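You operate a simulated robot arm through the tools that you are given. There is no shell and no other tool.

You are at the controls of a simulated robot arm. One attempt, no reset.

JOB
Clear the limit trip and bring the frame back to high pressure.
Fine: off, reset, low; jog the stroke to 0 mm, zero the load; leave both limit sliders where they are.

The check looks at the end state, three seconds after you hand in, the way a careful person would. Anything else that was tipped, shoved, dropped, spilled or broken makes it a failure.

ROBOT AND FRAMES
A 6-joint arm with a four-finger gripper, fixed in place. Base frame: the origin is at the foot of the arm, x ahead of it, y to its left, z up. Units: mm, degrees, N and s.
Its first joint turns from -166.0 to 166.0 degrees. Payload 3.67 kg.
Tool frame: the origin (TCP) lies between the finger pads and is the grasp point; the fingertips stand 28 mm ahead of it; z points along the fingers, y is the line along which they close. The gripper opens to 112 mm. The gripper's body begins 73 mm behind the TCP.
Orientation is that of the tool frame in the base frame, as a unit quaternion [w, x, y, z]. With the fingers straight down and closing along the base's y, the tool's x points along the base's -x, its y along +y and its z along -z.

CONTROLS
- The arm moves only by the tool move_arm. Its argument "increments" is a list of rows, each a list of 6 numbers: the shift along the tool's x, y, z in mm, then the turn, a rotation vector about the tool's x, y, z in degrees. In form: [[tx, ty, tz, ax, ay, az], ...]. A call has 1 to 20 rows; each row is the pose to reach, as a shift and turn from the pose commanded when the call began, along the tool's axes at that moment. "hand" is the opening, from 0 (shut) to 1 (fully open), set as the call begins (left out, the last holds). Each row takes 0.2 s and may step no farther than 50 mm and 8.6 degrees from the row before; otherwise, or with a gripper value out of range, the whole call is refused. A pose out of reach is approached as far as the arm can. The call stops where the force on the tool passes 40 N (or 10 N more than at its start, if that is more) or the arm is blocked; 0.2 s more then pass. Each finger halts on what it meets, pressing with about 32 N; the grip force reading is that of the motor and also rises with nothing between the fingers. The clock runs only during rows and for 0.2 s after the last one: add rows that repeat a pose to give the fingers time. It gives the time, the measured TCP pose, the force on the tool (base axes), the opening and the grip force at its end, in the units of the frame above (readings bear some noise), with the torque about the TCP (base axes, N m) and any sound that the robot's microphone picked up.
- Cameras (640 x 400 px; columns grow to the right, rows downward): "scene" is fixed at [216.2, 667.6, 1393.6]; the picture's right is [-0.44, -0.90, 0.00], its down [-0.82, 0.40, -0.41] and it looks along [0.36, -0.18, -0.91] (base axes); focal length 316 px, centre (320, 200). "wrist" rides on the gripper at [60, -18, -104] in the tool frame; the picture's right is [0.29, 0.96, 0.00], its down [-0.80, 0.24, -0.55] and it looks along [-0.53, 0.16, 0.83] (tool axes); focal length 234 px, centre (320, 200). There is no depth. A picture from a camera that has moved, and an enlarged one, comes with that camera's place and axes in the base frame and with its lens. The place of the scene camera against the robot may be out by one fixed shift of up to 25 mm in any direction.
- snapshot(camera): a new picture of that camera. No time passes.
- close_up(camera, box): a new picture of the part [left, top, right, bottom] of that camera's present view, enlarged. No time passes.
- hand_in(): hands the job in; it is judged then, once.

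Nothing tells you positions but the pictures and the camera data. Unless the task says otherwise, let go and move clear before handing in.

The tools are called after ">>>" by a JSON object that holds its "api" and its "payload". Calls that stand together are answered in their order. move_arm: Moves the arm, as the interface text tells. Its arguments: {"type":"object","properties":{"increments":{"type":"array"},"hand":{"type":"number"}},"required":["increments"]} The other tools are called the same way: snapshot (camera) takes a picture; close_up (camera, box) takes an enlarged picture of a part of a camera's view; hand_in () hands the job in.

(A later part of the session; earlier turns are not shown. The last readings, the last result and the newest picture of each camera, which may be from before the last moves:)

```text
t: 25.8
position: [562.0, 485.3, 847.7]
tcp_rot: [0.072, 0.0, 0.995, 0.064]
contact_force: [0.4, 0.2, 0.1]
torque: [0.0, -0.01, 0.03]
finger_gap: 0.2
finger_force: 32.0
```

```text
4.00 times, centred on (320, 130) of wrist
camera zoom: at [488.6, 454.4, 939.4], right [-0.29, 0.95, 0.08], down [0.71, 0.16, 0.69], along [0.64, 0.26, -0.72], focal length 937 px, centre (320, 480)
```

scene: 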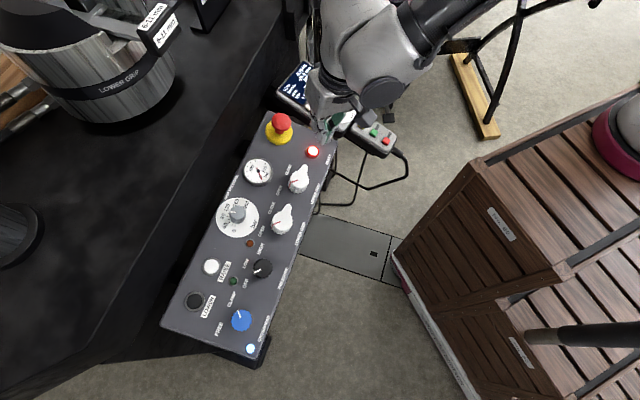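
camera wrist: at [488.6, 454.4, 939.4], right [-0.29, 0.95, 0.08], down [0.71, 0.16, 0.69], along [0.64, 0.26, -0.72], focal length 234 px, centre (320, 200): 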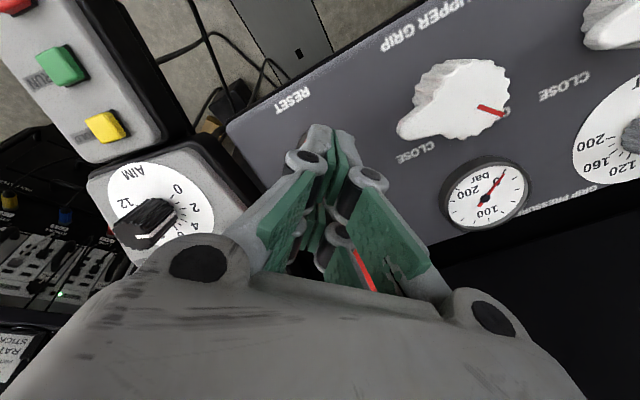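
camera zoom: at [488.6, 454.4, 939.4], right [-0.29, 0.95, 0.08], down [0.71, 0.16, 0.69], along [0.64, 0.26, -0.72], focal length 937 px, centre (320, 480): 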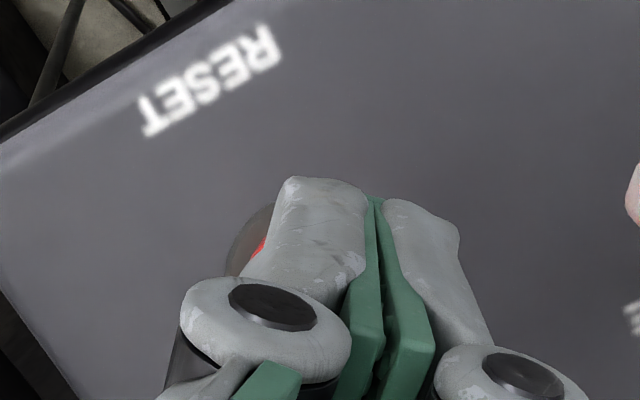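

The fingertip seam appears offset from where I expected, so I want to understand the fingertip shape before pressing. I'll look at the hand from the scene camera.

>>> {"api": "close_up", "payload": {"camera": "scene", "box": [270, 60, 390, 180]}}

>>> {"api": "close_up", "payload": {"camera": "wrist", "box": [220, 100, 460, 310]}}

```text
3.33 times, centred on (330, 120) of scene
camera zoom: at [216.2, 667.6, 1393.6], right [-0.44, -0.9, 0.0], down [-0.82, 0.4, -0.41], along [0.36, -0.18, -0.91], focal length 1054 px, centre (287, 467)
```

zoom: 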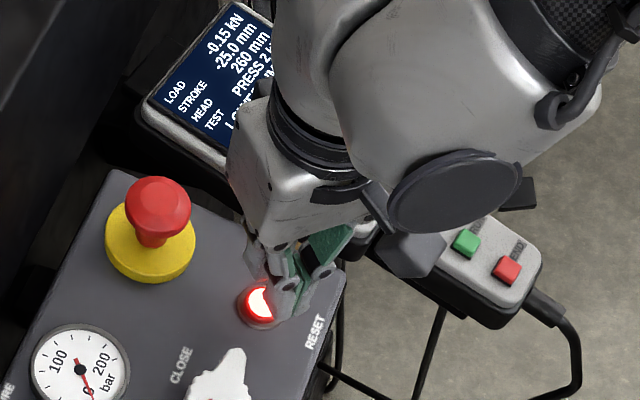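

```text
1.90 times, centred on (340, 205) of wrist
camera zoom: at [488.6, 454.4, 939.4], right [-0.29, 0.95, 0.08], down [0.71, 0.16, 0.69], along [0.64, 0.26, -0.72], focal length 446 px, centre (282, 190)
```

zoom: 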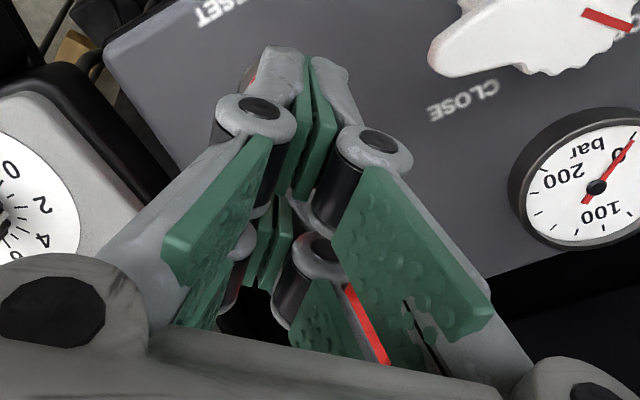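

The hand has paired blades on each finger, but the 24 mm RESET cap sits under the centre, so they'll contact it either way. I'll advance slowly onto it, watching force.

>>> {"api": "move_arm", "payload": {"increments": [[0, 0, 2, 0, 0, 0], [0, 0, 4, 0, 0, 0], [0, 0, 6, 0, 0, 0], [0, 0, 8, 0, 0, 0], [0, 0, 10, 0, 0, 0]]}}

```text
t: 27.0
position: [562.3, 484.8, 836.9]
tcp_rot: [0.071, -0.001, 0.995, 0.064]
contact_force: [0.1, -0.2, 0.6]
torque: [0.02, -0.02, -0.01]
finger_gap: 0.0
finger_force: 32.0
```

>>> {"api": "close_up", "payload": {"camera": "scene", "box": [290, 120, 350, 180]}}

>>> {"api": "move_arm", "payload": {"increments": [[0, 0, 1, 0, 0, 0], [0, 0, 2, 0, 0, 0], [0, 0, 3, 0, 0, 0], [0, 0, 4, 0, 0, 0], [0, 0, 4, 0, 0, 0]]}}

>>> {"api": "close_up", "payload": {"camera": "scene", "box": [290, 120, 350, 180]}}

```text
6.67 times, centred on (320, 150) of scene
camera zoom: at [216.2, 667.6, 1393.6], right [-0.44, -0.9, 0.0], down [-0.82, 0.4, -0.41], along [0.36, -0.18, -0.91], focal length 2108 px, centre (320, 533)
```

zoom: 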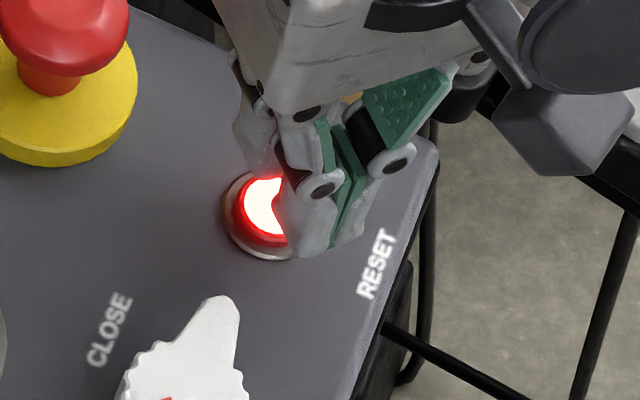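

```text
t: 28.2
position: [562.2, 486.5, 834.3]
tcp_rot: [0.072, -0.002, 0.995, 0.065]
contact_force: [-0.6, 0.8, -0.5]
torque: [0.02, -0.02, 0.03]
finger_gap: 0.0
finger_force: 32.3
```

```text
6.67 times, centred on (320, 150) of scene
camera zoom: at [216.2, 667.6, 1393.6], right [-0.44, -0.9, 0.0], down [-0.82, 0.4, -0.41], along [0.36, -0.18, -0.91], focal length 2108 px, centre (320, 533)
```

zoom: 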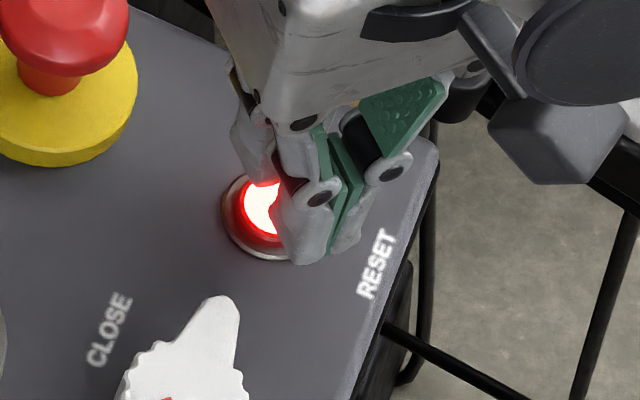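

Still no contact; the tips are just above the cap. Continuing in 1 mm steps.

>>> {"api": "move_arm", "payload": {"increments": [[0, 0, 1, 0, 0, 0], [0, 0, 2, 0, 0, 0], [0, 0, 3, 0, 0, 0], [0, 0, 3, 0, 0, 0]]}}

>>> {"api": "close_up", "payload": {"camera": "scene", "box": [290, 120, 350, 180]}}

>>> {"api": "close_up", "payload": {"camera": "wrist", "box": [240, 80, 400, 180]}}

```text
t: 29.2
position: [563.4, 486.7, 829.7]
tcp_rot: [0.071, 0.0, 0.995, 0.065]
contact_force: [-0.3, 0.0, -0.5]
torque: [0.03, -0.03, 0.01]
finger_gap: 0.0
finger_force: 31.8
```

```text
6.67 times, centred on (320, 150) of scene
camera zoom: at [216.2, 667.6, 1393.6], right [-0.44, -0.9, 0.0], down [-0.82, 0.4, -0.41], along [0.36, -0.18, -0.91], focal length 2108 px, centre (320, 533)
```

zoom: 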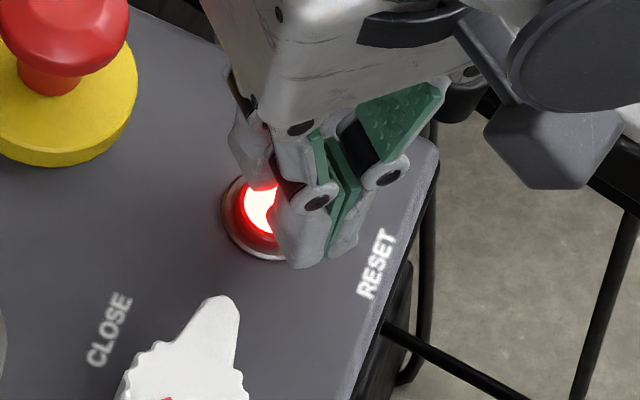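

```text
4.00 times, centred on (320, 130) of wrist
camera zoom: at [489.9, 456.1, 923.1], right [-0.29, 0.95, 0.08], down [0.71, 0.16, 0.69], along [0.64, 0.26, -0.72], focal length 937 px, centre (320, 480)
```

zoom: 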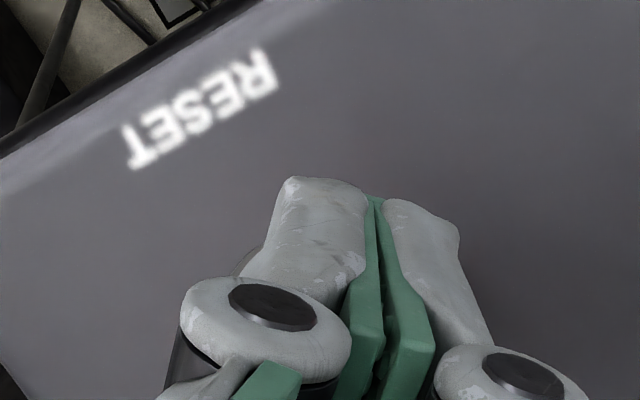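

No contact yet; continuing gently.

>>> {"api": "move_arm", "payload": {"increments": [[0, 0, 1, 0, 0, 0], [0, 0, 2, 0, 0, 0], [0, 0, 3, 0, 0, 0], [0, 0, 3, 0, 0, 0]]}}

>>> {"api": "close_up", "payload": {"camera": "scene", "box": [290, 120, 350, 180]}}

```text
t: 30.2
position: [563.5, 486.4, 826.7]
tcp_rot: [0.071, 0.0, 0.995, 0.064]
contact_force: [0.2, 0.4, 0.3]
torque: [0.03, 0.0, 0.0]
finger_gap: 0.2
finger_force: 32.3
```

```text
6.67 times, centred on (320, 150) of scene
camera zoom: at [216.2, 667.6, 1393.6], right [-0.44, -0.9, 0.0], down [-0.82, 0.4, -0.41], along [0.36, -0.18, -0.91], focal length 2108 px, centre (320, 533)
```

zoom: 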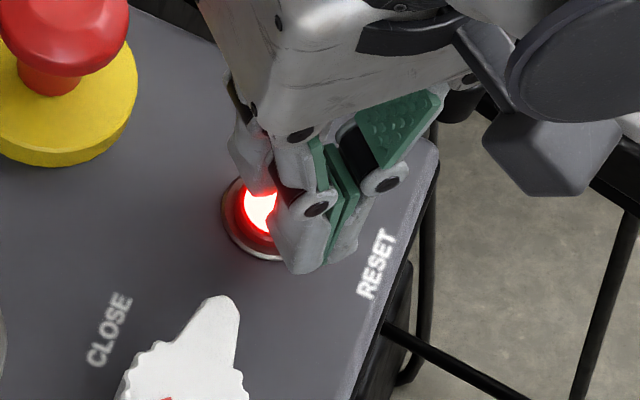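

>>> {"api": "move_arm", "payload": {"increments": [[0, 0, 1, 0, 0, 0], [0, 0, 2, 0, 0, 0], [0, 0, 3, 0, 0, 0], [0, 0, 3, 0, 0, 0]]}}

>>> {"api": "close_up", "payload": {"camera": "scene", "box": [290, 120, 350, 180]}}

>>> {"api": "close_up", "payload": {"camera": "scene", "box": [265, 50, 405, 160]}}

```text
t: 31.2
position: [564.7, 488.4, 824.3]
tcp_rot: [0.07, 0.0, 0.995, 0.064]
contact_force: [-1.0, 0.6, -0.7]
torque: [-0.01, -0.01, 0.01]
finger_gap: 0.1
finger_force: 31.7
```

```text
6.67 times, centred on (320, 150) of scene
camera zoom: at [216.2, 667.6, 1393.6], right [-0.44, -0.9, 0.0], down [-0.82, 0.4, -0.41], along [0.36, -0.18, -0.91], focal length 2108 px, centre (320, 533)
```

zoom: 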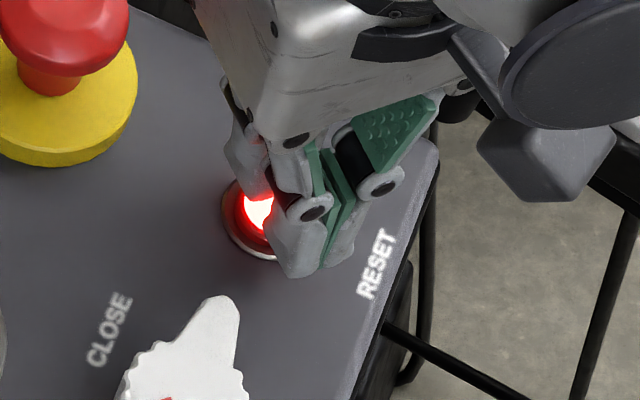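

```text
3.64 times, centred on (335, 105) of scene
camera zoom: at [216.2, 667.6, 1393.6], right [-0.44, -0.9, 0.0], down [-0.82, 0.4, -0.41], along [0.36, -0.18, -0.91], focal length 1150 px, centre (266, 546)
```

zoom: 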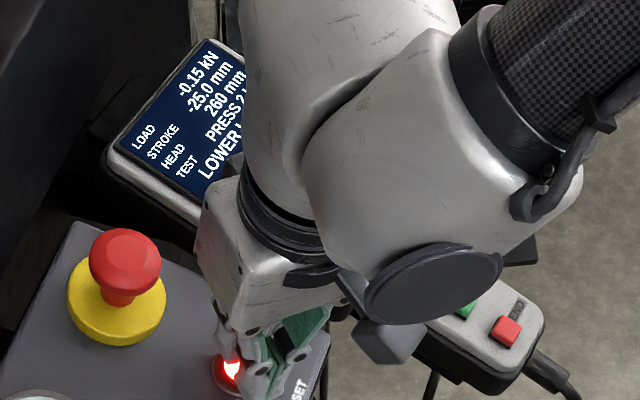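

>>> {"api": "move_arm", "payload": {"increments": [[0, 0, 1, 0, 0, 0], [0, 0, 2, 0, 0, 0], [0, 0, 3, 0, 0, 0], [0, 0, 4, 0, 0, 0], [0, 0, 4, 0, 0, 0]]}}

>>> {"api": "close_up", "payload": {"camera": "scene", "box": [290, 120, 350, 180]}}

>>> {"api": "close_up", "payload": {"camera": "wrist", "box": [220, 60, 460, 210]}}

```text
t: 32.4
position: [564.8, 488.5, 819.9]
tcp_rot: [0.071, 0.001, 0.995, 0.064]
contact_force: [1.5, -0.9, 0.2]
torque: [0.0, 0.0, -0.01]
finger_gap: 0.0
finger_force: 32.1
```

```text
6.67 times, centred on (320, 150) of scene
camera zoom: at [216.2, 667.6, 1393.6], right [-0.44, -0.9, 0.0], down [-0.82, 0.4, -0.41], along [0.36, -0.18, -0.91], focal length 2108 px, centre (320, 533)
```

zoom: 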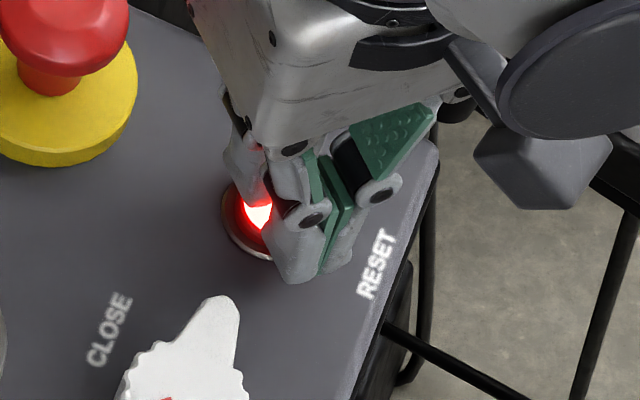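

```text
2.67 times, centred on (340, 135) of wrist
camera zoom: at [491.0, 457.6, 912.7], right [-0.29, 0.95, 0.08], down [0.71, 0.16, 0.69], along [0.64, 0.26, -0.72], focal length 624 px, centre (267, 373)
```

zoom: 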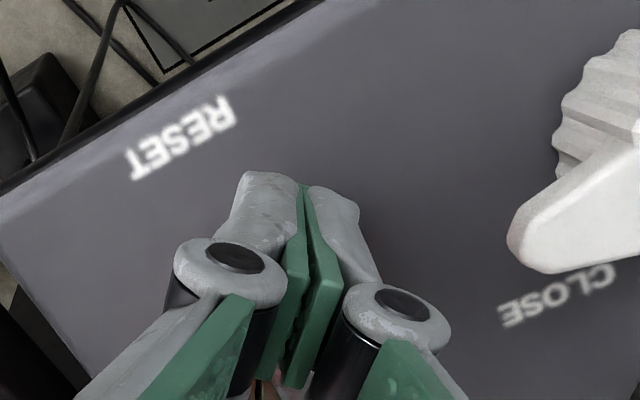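

Still no force. The estimate of the cap height may be a few millimetres off, so I'll continue in 1 mm steps.

>>> {"api": "move_arm", "payload": {"increments": [[0, 0, 1, 0, 0, 0], [0, 0, 2, 0, 0, 0], [0, 0, 3, 0, 0, 0], [0, 0, 4, 0, 0, 0], [0, 0, 4, 0, 0, 0]]}}

>>> {"api": "close_up", "payload": {"camera": "scene", "box": [290, 120, 350, 180]}}

>>> {"api": "snapshot", "payload": {"camera": "wrist"}}

```text
t: 33.6
position: [565.0, 490.3, 816.8]
tcp_rot: [0.072, -0.001, 0.995, 0.064]
contact_force: [0.0, -0.7, 0.3]
torque: [-0.02, -0.04, -0.04]
finger_gap: 0.0
finger_force: 31.8
```

```text
6.67 times, centred on (320, 150) of scene
camera zoom: at [216.2, 667.6, 1393.6], right [-0.44, -0.9, 0.0], down [-0.82, 0.4, -0.41], along [0.36, -0.18, -0.91], focal length 2108 px, centre (320, 533)
```

zoom: 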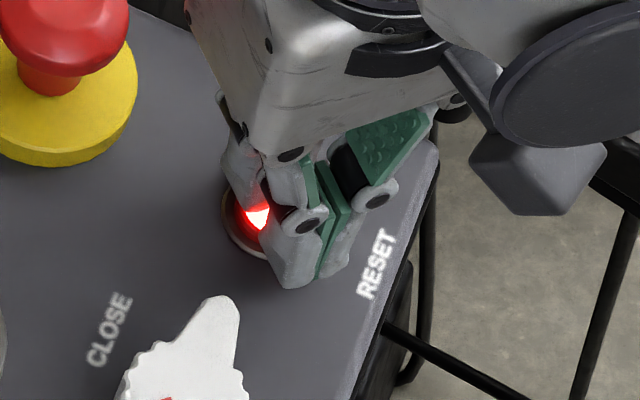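

```text
taken
camera wrist: at [491.8, 458.3, 909.2], right [-0.29, 0.95, 0.08], down [0.71, 0.16, 0.69], along [0.64, 0.26, -0.72], focal length 234 px, centre (320, 200)
```

wrist: 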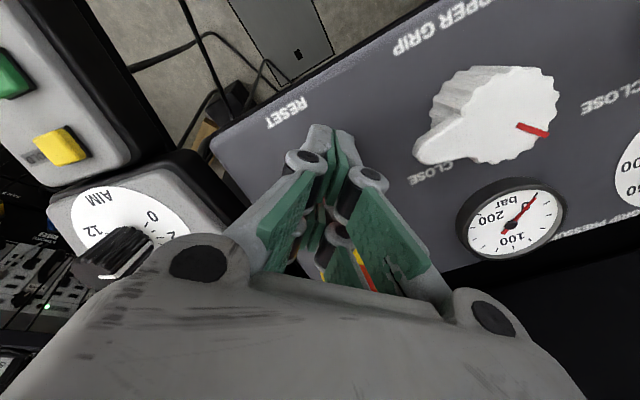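

Still zero force, so my depth estimate for the panel must be off. I'll measure the remaining distance with enlarged views of labels near the tips.

>>> {"api": "close_up", "payload": {"camera": "wrist", "box": [240, 60, 400, 160]}}

>>> {"api": "close_up", "payload": {"camera": "wrist", "box": [400, 100, 600, 260]}}

>>> {"api": "move_arm", "payload": {"increments": [[0, 0, -30, 0, 0, 0], [0, 0, -60, 0, 0, 0], [0, 0, -60, 0, 0, 0]]}}

>>> {"api": "move_arm", "payload": {"increments": [[0, 0, 0, 0, 0, 0], [0, 0, 0, 0, 0, 0], [0, 0, 0, 0, 0, 0]], "hand": 1}}

>>> {"api": "snapshot", "payload": {"camera": "wrist"}}

>>> {"api": "close_up", "payload": {"camera": "wrist", "box": [240, 60, 400, 160]}}

>>> {"api": "close_up", "payload": {"camera": "wrist", "box": [380, 60, 580, 220]}}

>>> {"api": "close_up", "payload": {"camera": "scene", "box": [280, 60, 400, 180]}}

```text
4.00 times, centred on (320, 110) of wrist
camera zoom: at [491.8, 458.3, 909.2], right [-0.29, 0.95, 0.08], down [0.71, 0.16, 0.69], along [0.64, 0.26, -0.72], focal length 937 px, centre (320, 560)
```

zoom: 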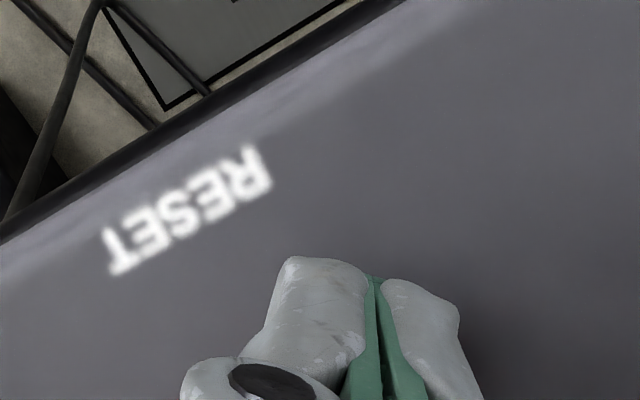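

```text
2.50 times, centred on (500, 180) of wrist
camera zoom: at [491.8, 458.3, 909.2], right [-0.29, 0.95, 0.08], down [0.71, 0.16, 0.69], along [0.64, 0.26, -0.72], focal length 585 px, centre (-130, 250)
```

zoom: 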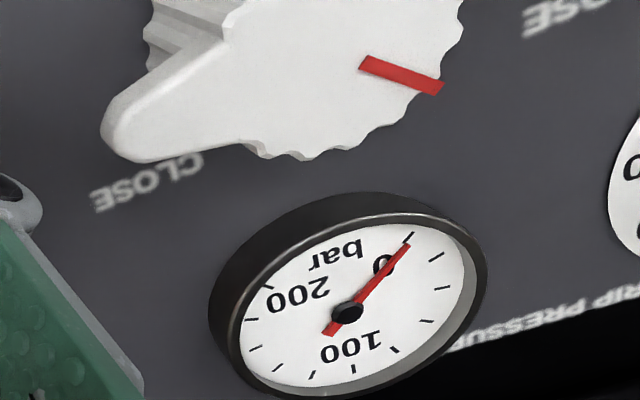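

```text
t: 34.4
position: [556.1, 480.5, 875.9]
tcp_rot: [0.07, -0.001, 0.995, 0.064]
contact_force: [-0.4, 0.6, 0.3]
torque: [0.04, 0.01, -0.03]
finger_gap: 0.0
finger_force: 31.8
```

```text
t: 35.2
position: [556.9, 480.7, 876.0]
tcp_rot: [0.071, 0.0, 0.995, 0.064]
contact_force: [-0.5, -0.2, 0.1]
torque: [-0.03, -0.02, -0.02]
finger_gap: 111.9
finger_force: 0.0
```

```text
taken
camera wrist: at [483.0, 450.0, 969.0], right [-0.29, 0.95, 0.08], down [0.71, 0.16, 0.69], along [0.64, 0.26, -0.72], focal length 234 px, centre (320, 200)
```

wrist: 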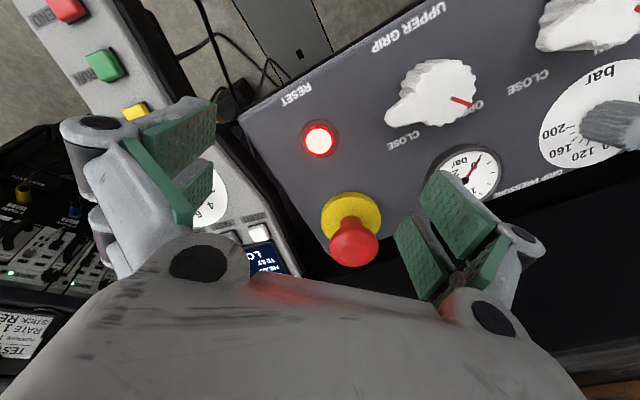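

```text
4.00 times, centred on (320, 110) of wrist
camera zoom: at [483.0, 450.0, 969.0], right [-0.29, 0.95, 0.08], down [0.71, 0.16, 0.69], along [0.64, 0.26, -0.72], focal length 937 px, centre (320, 560)
```

zoom: 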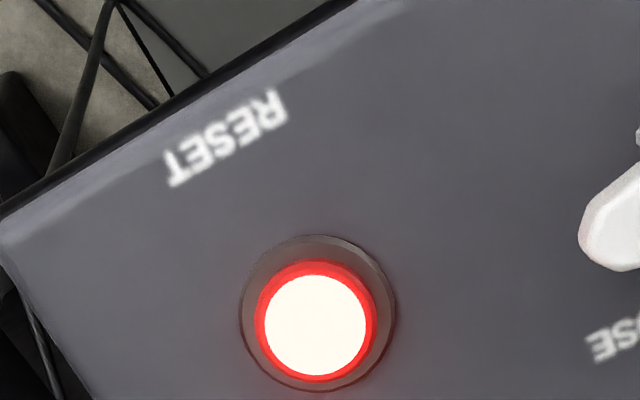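

```text
2.50 times, centred on (480, 140) of wrist
camera zoom: at [483.0, 450.0, 969.0], right [-0.29, 0.95, 0.08], down [0.71, 0.16, 0.69], along [0.64, 0.26, -0.72], focal length 585 px, centre (-80, 350)
```

zoom: 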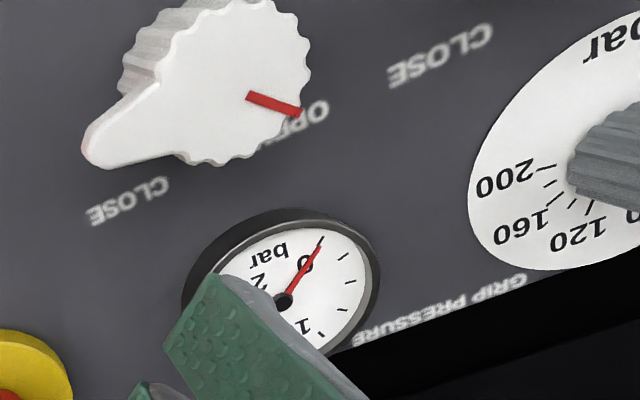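

```text
3.33 times, centred on (340, 120) of scene
camera zoom: at [216.2, 667.6, 1393.6], right [-0.44, -0.9, 0.0], down [-0.82, 0.4, -0.41], along [0.36, -0.18, -0.91], focal length 1054 px, centre (253, 467)
```

zoom: 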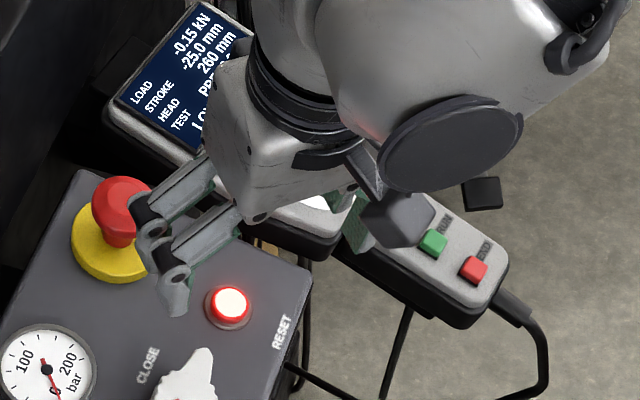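

The stereo puts the tips still about 2–8 mm off the panel at the previous lowest point, and the fork gap in the fingers is over the cap. I'll shift 10.7 mm so a blade is over the cap, then approach again.

>>> {"api": "move_arm", "payload": {"increments": [[0, 0, 0, 0, 0, 0], [-10.7, 0, 0, 0, 0, 0], [-10.7, 0, 25, 0, 0, 0], [-10.7, 0, 45, 0, 0, 0], [-10.7, 0, 52, 0, 0, 0], [-10.7, 0, 52, 0, 0, 0]], "hand": 0}}

>>> {"api": "close_up", "payload": {"camera": "scene", "box": [290, 120, 350, 180]}}

>>> {"api": "move_arm", "payload": {"increments": [[0, 0, 1, 0, 0, 0], [0, 0, 2, 0, 0, 0], [0, 0, 3, 0, 0, 0], [0, 0, 4, 0, 0, 0], [0, 0, 5, 0, 0, 0], [0, 0, 6, 0, 0, 0], [0, 0, 6, 0, 0, 0]]}}

>>> {"api": "close_up", "payload": {"camera": "scene", "box": [290, 120, 350, 180]}}

```text
t: 36.6
position: [574.8, 486.9, 826.8]
tcp_rot: [0.071, 0.0, 0.995, 0.064]
contact_force: [-0.1, 0.4, -0.5]
torque: [0.03, 0.02, -0.02]
finger_gap: 0.0
finger_force: 31.6
```

```text
6.67 times, centred on (320, 150) of scene
camera zoom: at [216.2, 667.6, 1393.6], right [-0.44, -0.9, 0.0], down [-0.82, 0.4, -0.41], along [0.36, -0.18, -0.91], focal length 2108 px, centre (320, 533)
```

zoom: 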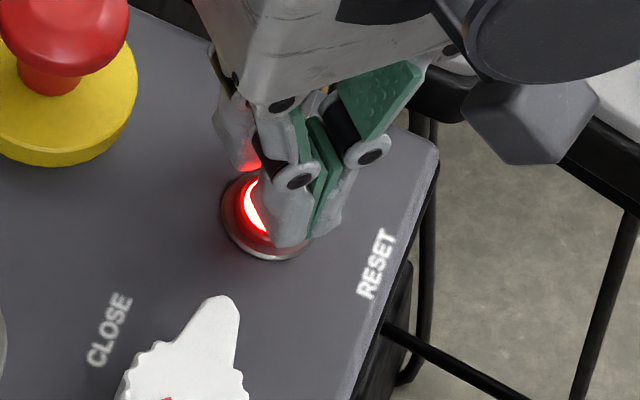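

```text
t: 38.2
position: [575.1, 487.7, 820.1]
tcp_rot: [0.072, 0.0, 0.995, 0.063]
contact_force: [-0.2, 0.3, -0.2]
torque: [-0.03, 0.01, 0.01]
finger_gap: 0.3
finger_force: 32.1
```

```text
6.67 times, centred on (320, 150) of scene
camera zoom: at [216.2, 667.6, 1393.6], right [-0.44, -0.9, 0.0], down [-0.82, 0.4, -0.41], along [0.36, -0.18, -0.91], focal length 2108 px, centre (320, 533)
```

zoom: 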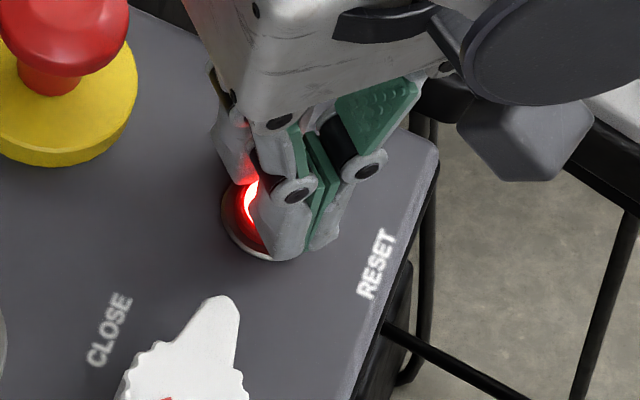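

>>> {"api": "move_arm", "payload": {"increments": [[0, 0, 1, 0, 0, 0], [0, 0, 2, 0, 0, 0], [0, 0, 3, 0, 0, 0], [0, 0, 4, 0, 0, 0], [0, 0, 4, 0, 0, 0]]}}

>>> {"api": "close_up", "payload": {"camera": "scene", "box": [290, 120, 350, 180]}}

```text
t: 39.4
position: [575.1, 488.1, 816.7]
tcp_rot: [0.071, -0.001, 0.995, 0.064]
contact_force: [0.4, -0.4, 2.5]
torque: [0.0, -0.01, 0.01]
finger_gap: 0.0
finger_force: 32.0
heard: click
```

```text
6.67 times, centred on (320, 150) of scene
camera zoom: at [216.2, 667.6, 1393.6], right [-0.44, -0.9, 0.0], down [-0.82, 0.4, -0.41], along [0.36, -0.18, -0.91], focal length 2108 px, centre (320, 533)
```

zoom: 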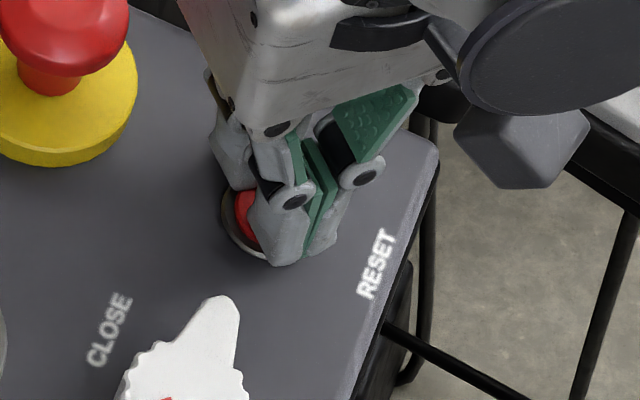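

A click was heard and the red lamp went out, so the trip is reset. I'll back away and read the display.

>>> {"api": "move_arm", "payload": {"increments": [[0, 0, -30, 0, 0, 0], [0, 0, -70, 0, 0, 0], [0, 0, -80, 0, 0, 0]]}}

>>> {"api": "snapshot", "payload": {"camera": "scene"}}

>>> {"api": "close_up", "payload": {"camera": "scene", "box": [265, 50, 405, 160]}}

```text
t: 40.2
position: [564.5, 477.6, 893.5]
tcp_rot: [0.07, -0.001, 0.995, 0.065]
contact_force: [-0.2, 0.0, -0.3]
torque: [-0.05, 0.01, 0.02]
finger_gap: 0.2
finger_force: 31.7
```

```text
taken
```

scene: 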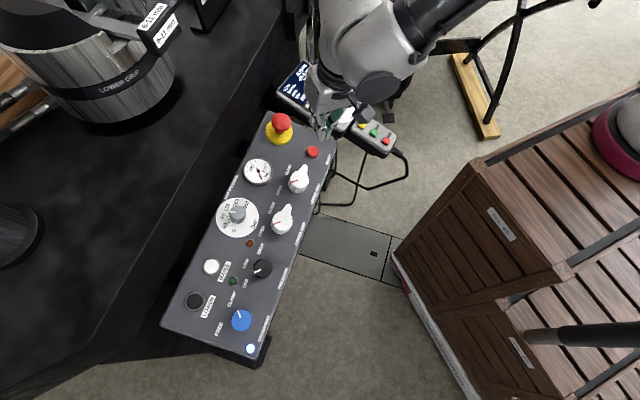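

```text
3.64 times, centred on (335, 105) of scene
camera zoom: at [216.2, 667.6, 1393.6], right [-0.44, -0.9, 0.0], down [-0.82, 0.4, -0.41], along [0.36, -0.18, -0.91], focal length 1150 px, centre (266, 546)
```

zoom: 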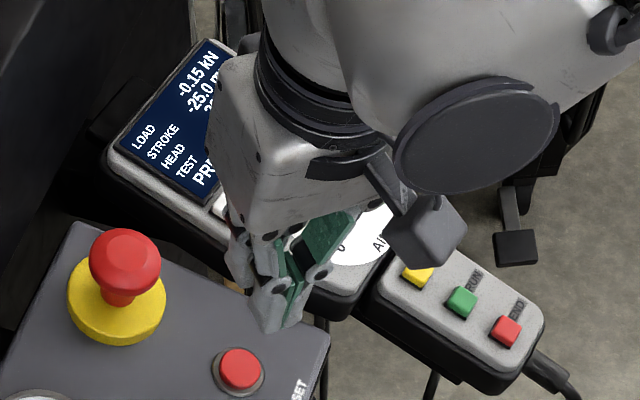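

Trip cleared: the LOWER LIMIT line and the red lamp are gone. Now back to the pressure knob to turn it from OFF to LOW.

>>> {"api": "move_arm", "payload": {"increments": [[28.6, 28.9, 0, 0, 0, 0], [57.3, 57.7, 0, 0, 0, -4], [85.9, 86.6, 0, 0, 0, -8], [114.6, 115.4, 0, 0, 0, -12], [143.2, 144.3, 0, 0, 0, -16], [171.9, 173.1, 0, 0, 0, -20], [200.5, 202, 2, 0, 0, -25], [200.5, 202, 2, 0, 0, -25]], "hand": 0.62}}

>>> {"api": "snapshot", "payload": {"camera": "wrist"}}

>>> {"api": "close_up", "payload": {"camera": "wrist", "box": [240, 70, 400, 170]}}

```text
t: 42.0
position: [363.9, 680.6, 890.3]
tcp_rot: [0.083, -0.216, 0.972, 0.047]
contact_force: [-0.4, 0.3, 0.1]
torque: [0.0, -0.03, -0.01]
finger_gap: 69.4
finger_force: 0.0
```

```text
taken
camera wrist: at [304.2, 627.2, 982.2], right [-0.67, 0.75, 0.0], down [0.53, 0.47, 0.7], along [0.52, 0.47, -0.71], focal length 234 px, centre (320, 200)
```

wrist: 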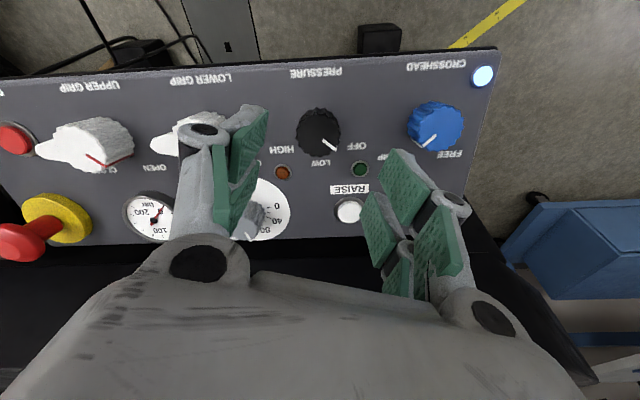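

```text
4.00 times, centred on (320, 120) of wrist
camera zoom: at [304.2, 627.2, 982.2], right [-0.67, 0.75, 0.0], down [0.53, 0.47, 0.7], along [0.52, 0.47, -0.71], focal length 937 px, centre (320, 520)
```

zoom: 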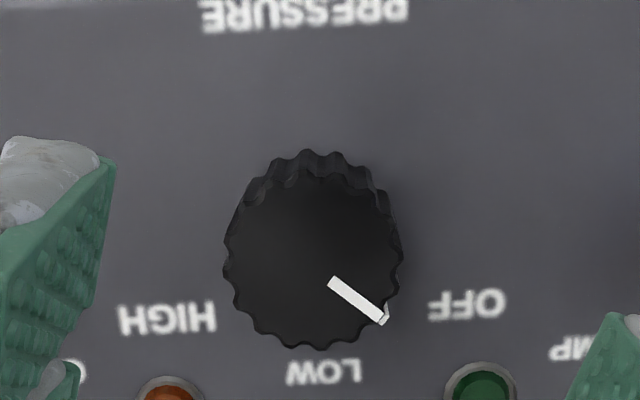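

The panel is square in this view and the pointer is at OFF, about 51° from LOW. I'll descend, grip and turn 50° clockwise.

>>> {"api": "move_arm", "payload": {"increments": [[2, -2, 20, 0, 0, 0], [2, -2, 45, 0, 0, 0], [2, -2, 62, 0, 0, 0], [2, -2, 71, 0, 0, 0], [2, -2, 71, 0, 0, 0]]}}

>>> {"api": "move_arm", "payload": {"increments": [[0, 0, 0, 0, 0, 0], [0, 0, 0, 0, 0, 0], [0, 0, 0, 0, 0, 0]], "hand": 0}}

>>> {"api": "close_up", "payload": {"camera": "wrist", "box": [200, 80, 440, 230]}}

```text
t: 43.2
position: [373.4, 688.5, 820.0]
tcp_rot: [0.084, -0.216, 0.972, 0.049]
contact_force: [0.9, 0.5, 0.4]
torque: [0.01, 0.0, -0.02]
finger_gap: 69.2
finger_force: 0.1
```

```text
t: 44.0
position: [371.7, 688.2, 818.9]
tcp_rot: [0.083, -0.215, 0.972, 0.048]
contact_force: [-1.3, 8.1, -3.9]
torque: [0.78, -0.09, 0.14]
finger_gap: 34.6
finger_force: 44.9
```

```text
2.67 times, centred on (320, 155) of wrist
camera zoom: at [312.9, 634.1, 911.2], right [-0.67, 0.75, 0.0], down [0.53, 0.47, 0.7], along [0.52, 0.47, -0.71], focal length 624 px, centre (320, 320)
```

zoom: 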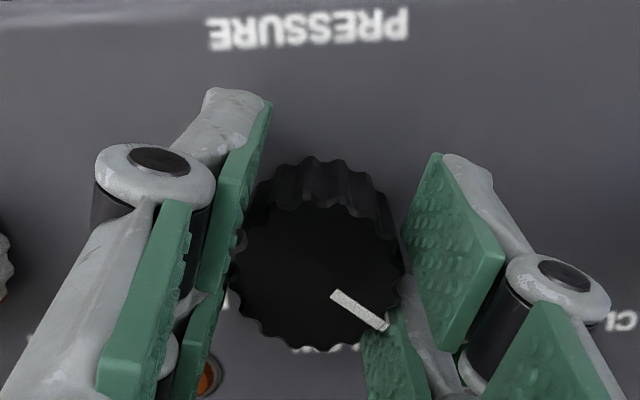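

>>> {"api": "move_arm", "payload": {"increments": [[0, 0, 0, 0, 0, 6], [0, 0, 0, 0, 0, 12], [0, 0, 0, 0, 0, 18], [0, 0, 0, 0, 0, 24], [0, 0, 0, 0, 0, 30], [0, 0, 0, 0, 0, 36], [0, 0, 0, 0, 0, 42], [0, 0, 0, 0, 0, 48], [0, 0, 0, 0, 0, 50], [0, 0, 0, 0, 0, 50]]}}

>>> {"api": "move_arm", "payload": {"increments": [[0, 0, 0, 0, 0, 0], [0, 0, 0, 0, 0, 0], [0, 0, -25, 0, 0, 0], [0, 0, -50, 0, 0, 0], [0, 0, -70, 0, 0, 0], [0, 0, -70, 0, 0, 0]], "hand": 0.62}}

>>> {"api": "snapshot", "payload": {"camera": "wrist"}}

>>> {"api": "close_up", "payload": {"camera": "wrist", "box": [240, 70, 400, 170]}}

>>> {"api": "close_up", "payload": {"camera": "scene", "box": [265, 50, 405, 160]}}

```text
t: 46.2
position: [374.6, 688.8, 820.8]
tcp_rot: [0.055, 0.216, 0.972, 0.08]
contact_force: [5.9, 33.3, 5.7]
torque: [1.43, -0.12, 0.24]
finger_gap: 34.6
finger_force: 44.8
```

```text
t: 47.6
position: [364.9, 678.8, 888.7]
tcp_rot: [0.055, 0.215, 0.972, 0.078]
contact_force: [0.2, -0.7, -0.6]
torque: [0.02, 0.0, 0.0]
finger_gap: 69.5
finger_force: 0.0
```

```text
taken
camera wrist: at [288.6, 674.5, 984.4], right [0.13, 0.98, 0.15], down [0.74, -0.2, 0.65], along [0.66, 0.02, -0.75], focal length 234 px, centre (320, 200)
```

wrist: 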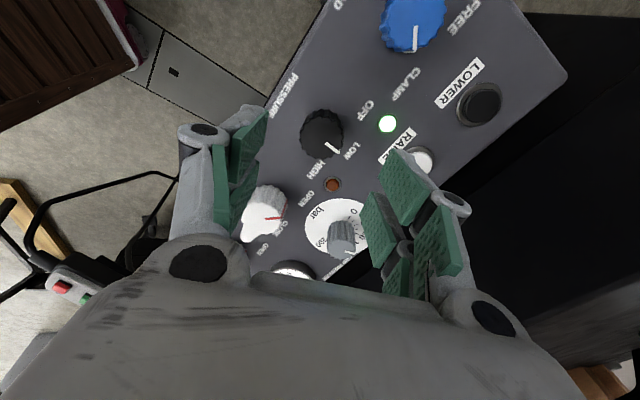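

```text
4.00 times, centred on (320, 120) of wrist
camera zoom: at [288.6, 674.5, 984.4], right [0.13, 0.98, 0.15], down [0.74, -0.2, 0.65], along [0.66, 0.02, -0.75], focal length 937 px, centre (320, 520)
```

zoom: 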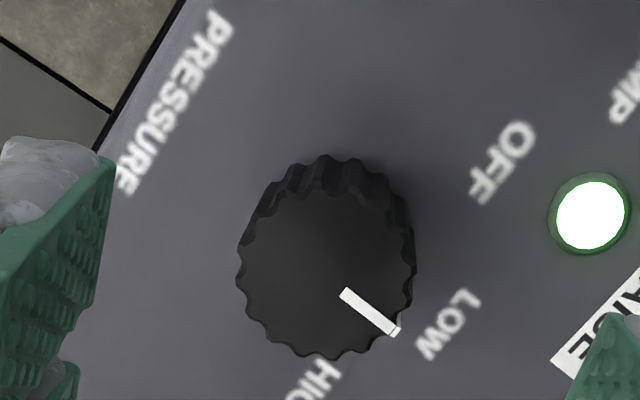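

```text
3.64 times, centred on (335, 105) of scene
camera zoom: at [216.2, 667.6, 1393.6], right [-0.44, -0.9, 0.0], down [-0.82, 0.4, -0.41], along [0.36, -0.18, -0.91], focal length 1150 px, centre (266, 546)
```

zoom: 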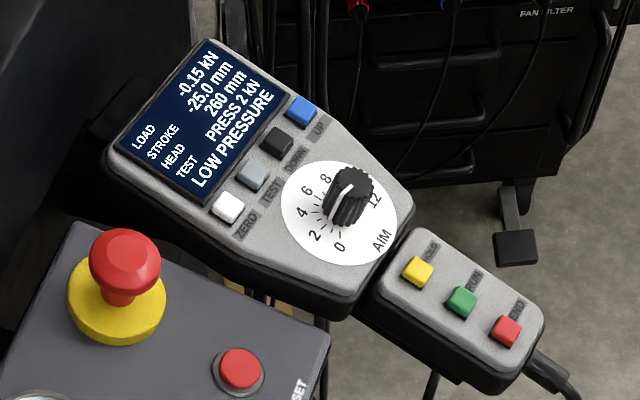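

LOW PRESSURE is now on the display and the green lamp is lit. Next I'll go over to the handset for the jog, starting with a high viewing pose.

>>> {"api": "move_arm", "payload": {"increments": [[0, 0, -30, 0, 0, 0], [-39, -11, -30, 0, 0, -6], [-78, -23, -30, 0, 0, -12], [-117, -34, -30, 0, 0, -18], [-156, -45, -30, 0, 0, -24], [-195, -56, -30, 0, 0, -30], [-235, -68, -30, 0, 0, -36], [-274, -79, -30, 0, 0, -42], [-313, -90, -25, 0, 0, -48], [-352, -102, -18, 0, 0, -54], [-391, -113, -8, 0, 0, -58], [-391, -113, -8, 0, 0, -58]], "hand": 0}}

>>> {"api": "move_arm", "payload": {"increments": [[0, 0, 0, 0, 0, 0], [0, 0, 0, 0, 0, 0], [0, 0, 0, 0, 0, 0]], "hand": 0.9}}

>>> {"api": "snapshot", "payload": {"camera": "wrist"}}

>>> {"api": "snapshot", "payload": {"camera": "scene"}}

```text
t: 50.2
position: [669.5, 407.5, 904.6]
tcp_rot: [0.088, -0.283, 0.954, 0.042]
contact_force: [-0.2, 0.2, 0.1]
torque: [-0.03, 0.01, 0.0]
finger_gap: 0.0
finger_force: 31.9
```

```text
t: 51.0
position: [668.7, 407.4, 904.3]
tcp_rot: [0.087, -0.283, 0.954, 0.042]
contact_force: [-1.0, -0.7, -0.8]
torque: [-0.03, -0.03, -0.01]
finger_gap: 101.2
finger_force: 0.2
```

```text
taken
camera wrist: at [615.3, 347.4, 995.9], right [-0.76, 0.65, -0.03], down [0.45, 0.55, 0.7], along [0.47, 0.52, -0.71], focal length 234 px, centre (320, 200)
```

wrist: 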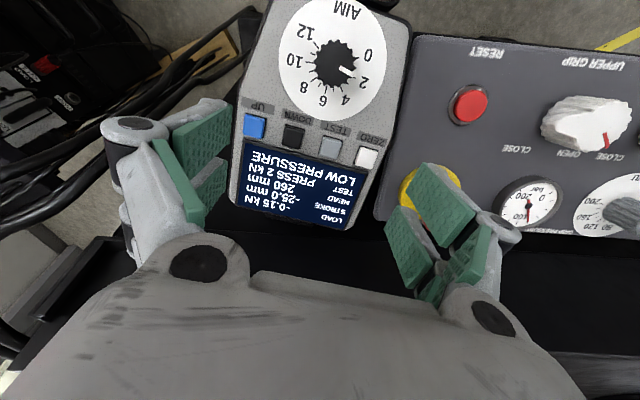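

```text
taken
```

scene: 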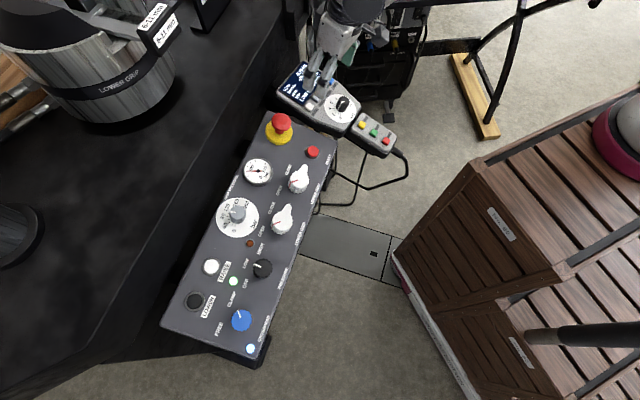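

The handset's button row is aligned with the tool's closing axis already. Enlarging to measure the buttons and their tilt.

>>> {"api": "close_up", "payload": {"camera": "wrist", "box": [220, 90, 400, 230]}}

>>> {"api": "close_up", "payload": {"camera": "wrist", "box": [240, 0, 420, 140]}}

```text
2.86 times, centred on (310, 160) of wrist
camera zoom: at [615.3, 347.4, 995.9], right [-0.76, 0.65, -0.03], down [0.45, 0.55, 0.7], along [0.47, 0.52, -0.71], focal length 669 px, centre (349, 314)
```

zoom: 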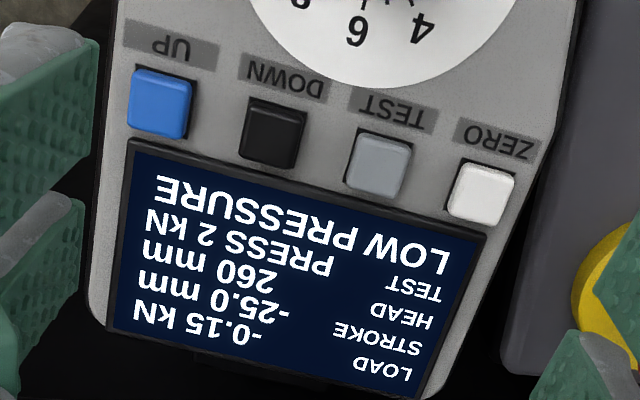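

```text
2.86 times, centred on (330, 70) of wrist
camera zoom: at [615.3, 347.4, 995.9], right [-0.76, 0.65, -0.03], down [0.45, 0.55, 0.7], along [0.47, 0.52, -0.71], focal length 669 px, centre (291, 571)
```

zoom: 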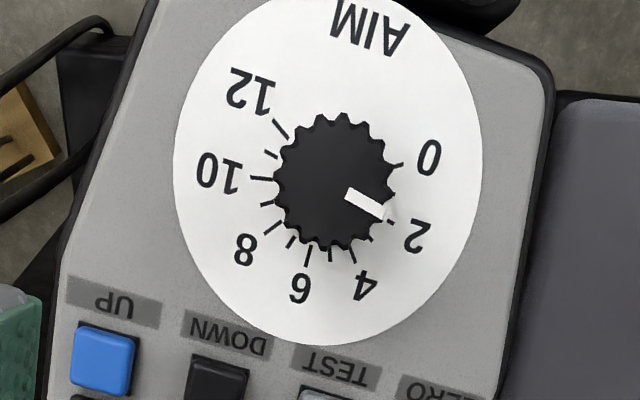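

I'll step 25 mm along the tool axis for a second view to triangulate the button heights.

>>> {"api": "move_arm", "payload": {"increments": [[0, 0, 12, 0, 0, 0], [0, 0, 25, 0, 0, 0], [0, 0, 25, 0, 0, 0]]}}

>>> {"api": "close_up", "payload": {"camera": "wrist", "box": [220, 90, 400, 230]}}

>>> {"api": "snapshot", "payload": {"camera": "wrist"}}

```text
t: 51.8
position: [673.7, 413.2, 880.1]
tcp_rot: [0.087, -0.282, 0.955, 0.04]
contact_force: [0.3, 0.1, 0.0]
torque: [0.01, -0.05, 0.02]
finger_gap: 100.7
finger_force: 0.0
```

```text
2.86 times, centred on (310, 160) of wrist
camera zoom: at [618.7, 351.6, 971.9], right [-0.76, 0.65, -0.03], down [0.45, 0.55, 0.7], along [0.47, 0.52, -0.71], focal length 669 px, centre (349, 314)
```

zoom: 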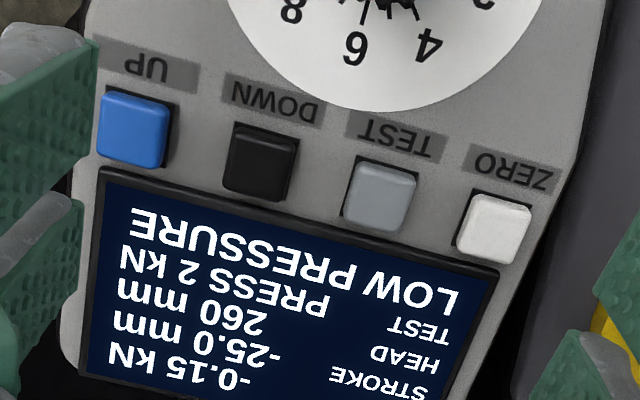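

```text
taken
camera wrist: at [618.7, 351.6, 971.9], right [-0.76, 0.65, -0.03], down [0.45, 0.55, 0.7], along [0.47, 0.52, -0.71], focal length 234 px, centre (320, 200)
```

wrist: 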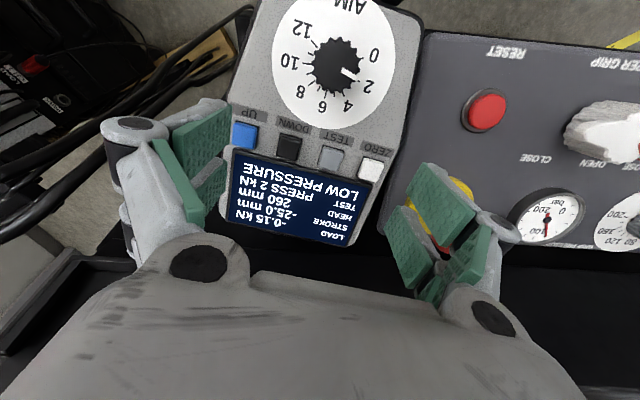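

>>> {"api": "close_up", "payload": {"camera": "wrist", "box": [220, 100, 310, 165]}}

>>> {"api": "close_up", "payload": {"camera": "wrist", "box": [310, 125, 400, 190]}}

>>> {"api": "close_up", "payload": {"camera": "wrist", "box": [260, 0, 420, 120]}}

>>> {"api": "close_up", "payload": {"camera": "scene", "box": [270, 55, 360, 140]}}

```text
6.15 times, centred on (265, 132) of wrist
camera zoom: at [618.7, 351.6, 971.9], right [-0.76, 0.65, -0.03], down [0.45, 0.55, 0.7], along [0.47, 0.52, -0.71], focal length 1441 px, centre (658, 615)
```

zoom: 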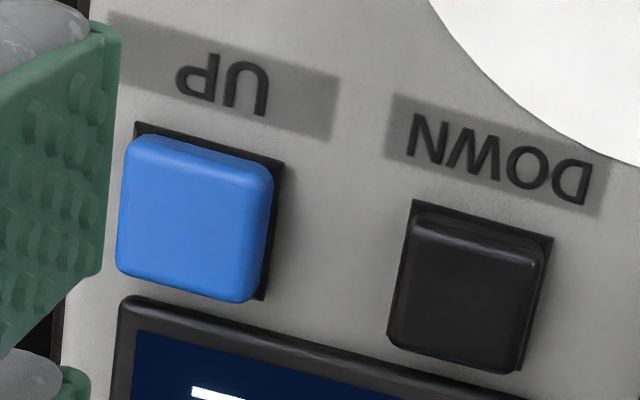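

```text
6.15 times, centred on (355, 158) of wrist
camera zoom: at [618.7, 351.6, 971.9], right [-0.76, 0.65, -0.03], down [0.45, 0.55, 0.7], along [0.47, 0.52, -0.71], focal length 1441 px, centre (105, 462)
```

zoom: 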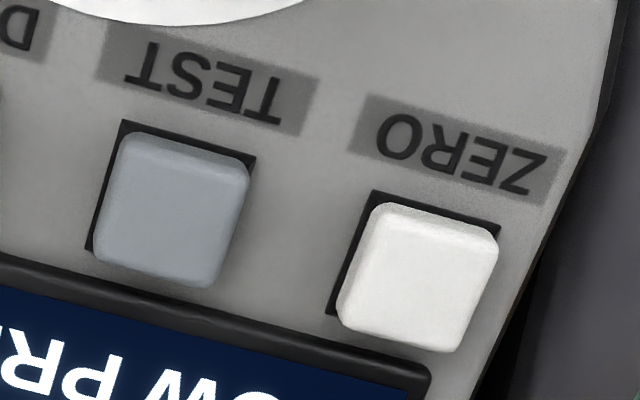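

```text
3.33 times, centred on (340, 60) of wrist
camera zoom: at [618.7, 351.6, 971.9], right [-0.76, 0.65, -0.03], down [0.45, 0.55, 0.7], along [0.47, 0.52, -0.71], focal length 781 px, centre (253, 667)
```

zoom: 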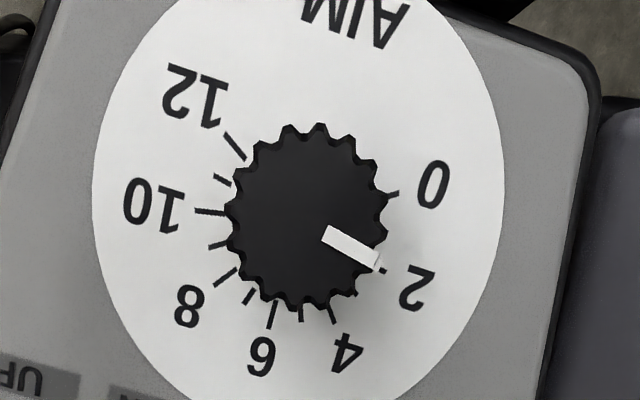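

```text
4.71 times, centred on (315, 98) of scene
camera zoom: at [216.2, 667.6, 1393.6], right [-0.44, -0.9, 0.0], down [-0.82, 0.4, -0.41], along [0.36, -0.18, -0.91], focal length 1488 px, centre (344, 682)
```

zoom: 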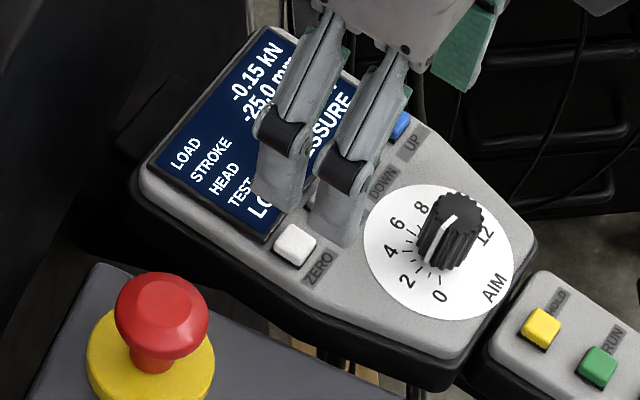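

The handset face is nearly square to the tool, with the four buttons about 29.5 mm apart; UP is about 51 mm to tool -y. I'll close the fingers, shift over UP with a slight tilt so only the front blades touch, and check.

>>> {"api": "move_arm", "payload": {"increments": [[0, 0, -20, 0, 0, 0], [0, 0, -20, 0, 0, 0], [-5, -25, -20, 0, -3, 0], [-9.5, -50.7, -20, 0, -6, 0], [-9.5, -50.7, -5, 0, -6, 0], [-9.5, -50.7, 6, 0, -6, 0], [-9.5, -50.7, 6, 0, -6, 0]], "hand": 0}}

>>> {"api": "snapshot", "payload": {"camera": "wrist"}}

>>> {"api": "close_up", "payload": {"camera": "scene", "box": [290, 50, 380, 130]}}

>>> {"api": "close_up", "payload": {"camera": "wrist", "box": [260, 90, 400, 190]}}

```text
t: 53.4
position: [709.2, 374.8, 874.2]
tcp_rot: [0.137, -0.28, 0.948, 0.057]
contact_force: [0.7, 0.7, 0.3]
torque: [0.01, 0.0, -0.02]
finger_gap: 0.0
finger_force: 32.3
```

```text
taken
camera wrist: at [648.1, 310.4, 957.7], right [-0.76, 0.65, -0.05], down [0.39, 0.51, 0.77], along [0.53, 0.56, -0.64], focal length 234 px, centre (320, 200)
```

wrist: 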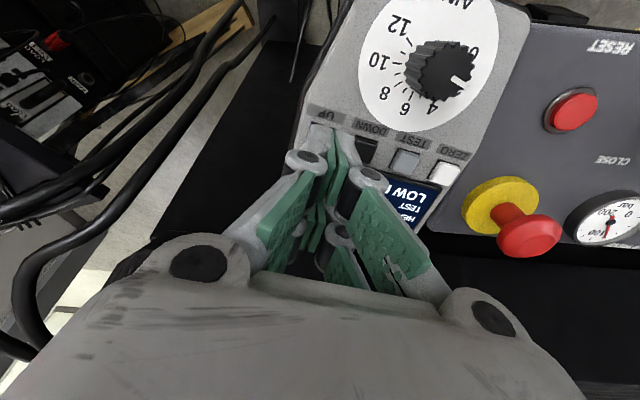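

```text
5.00 times, centred on (335, 90) of scene
camera zoom: at [216.2, 667.6, 1393.6], right [-0.44, -0.9, 0.0], down [-0.82, 0.4, -0.41], along [0.36, -0.18, -0.91], focal length 1581 px, centre (245, 750)
```

zoom: 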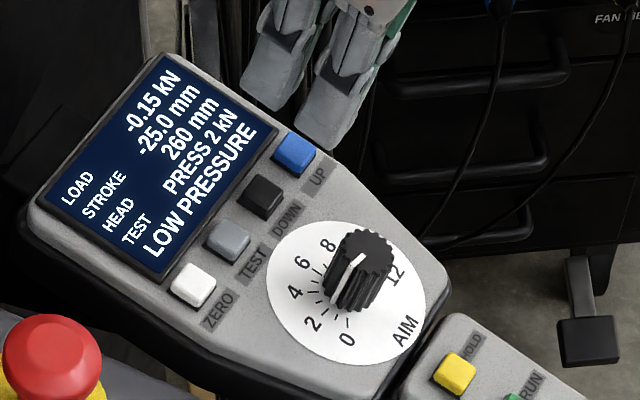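

```text
4.00 times, centred on (330, 140) of wrist
camera zoom: at [648.1, 310.4, 957.7], right [-0.76, 0.65, -0.05], down [0.39, 0.51, 0.77], along [0.53, 0.56, -0.64], focal length 937 px, centre (280, 440)
```

zoom: 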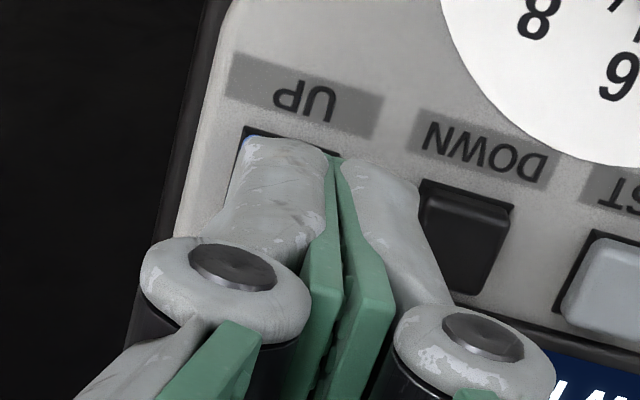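

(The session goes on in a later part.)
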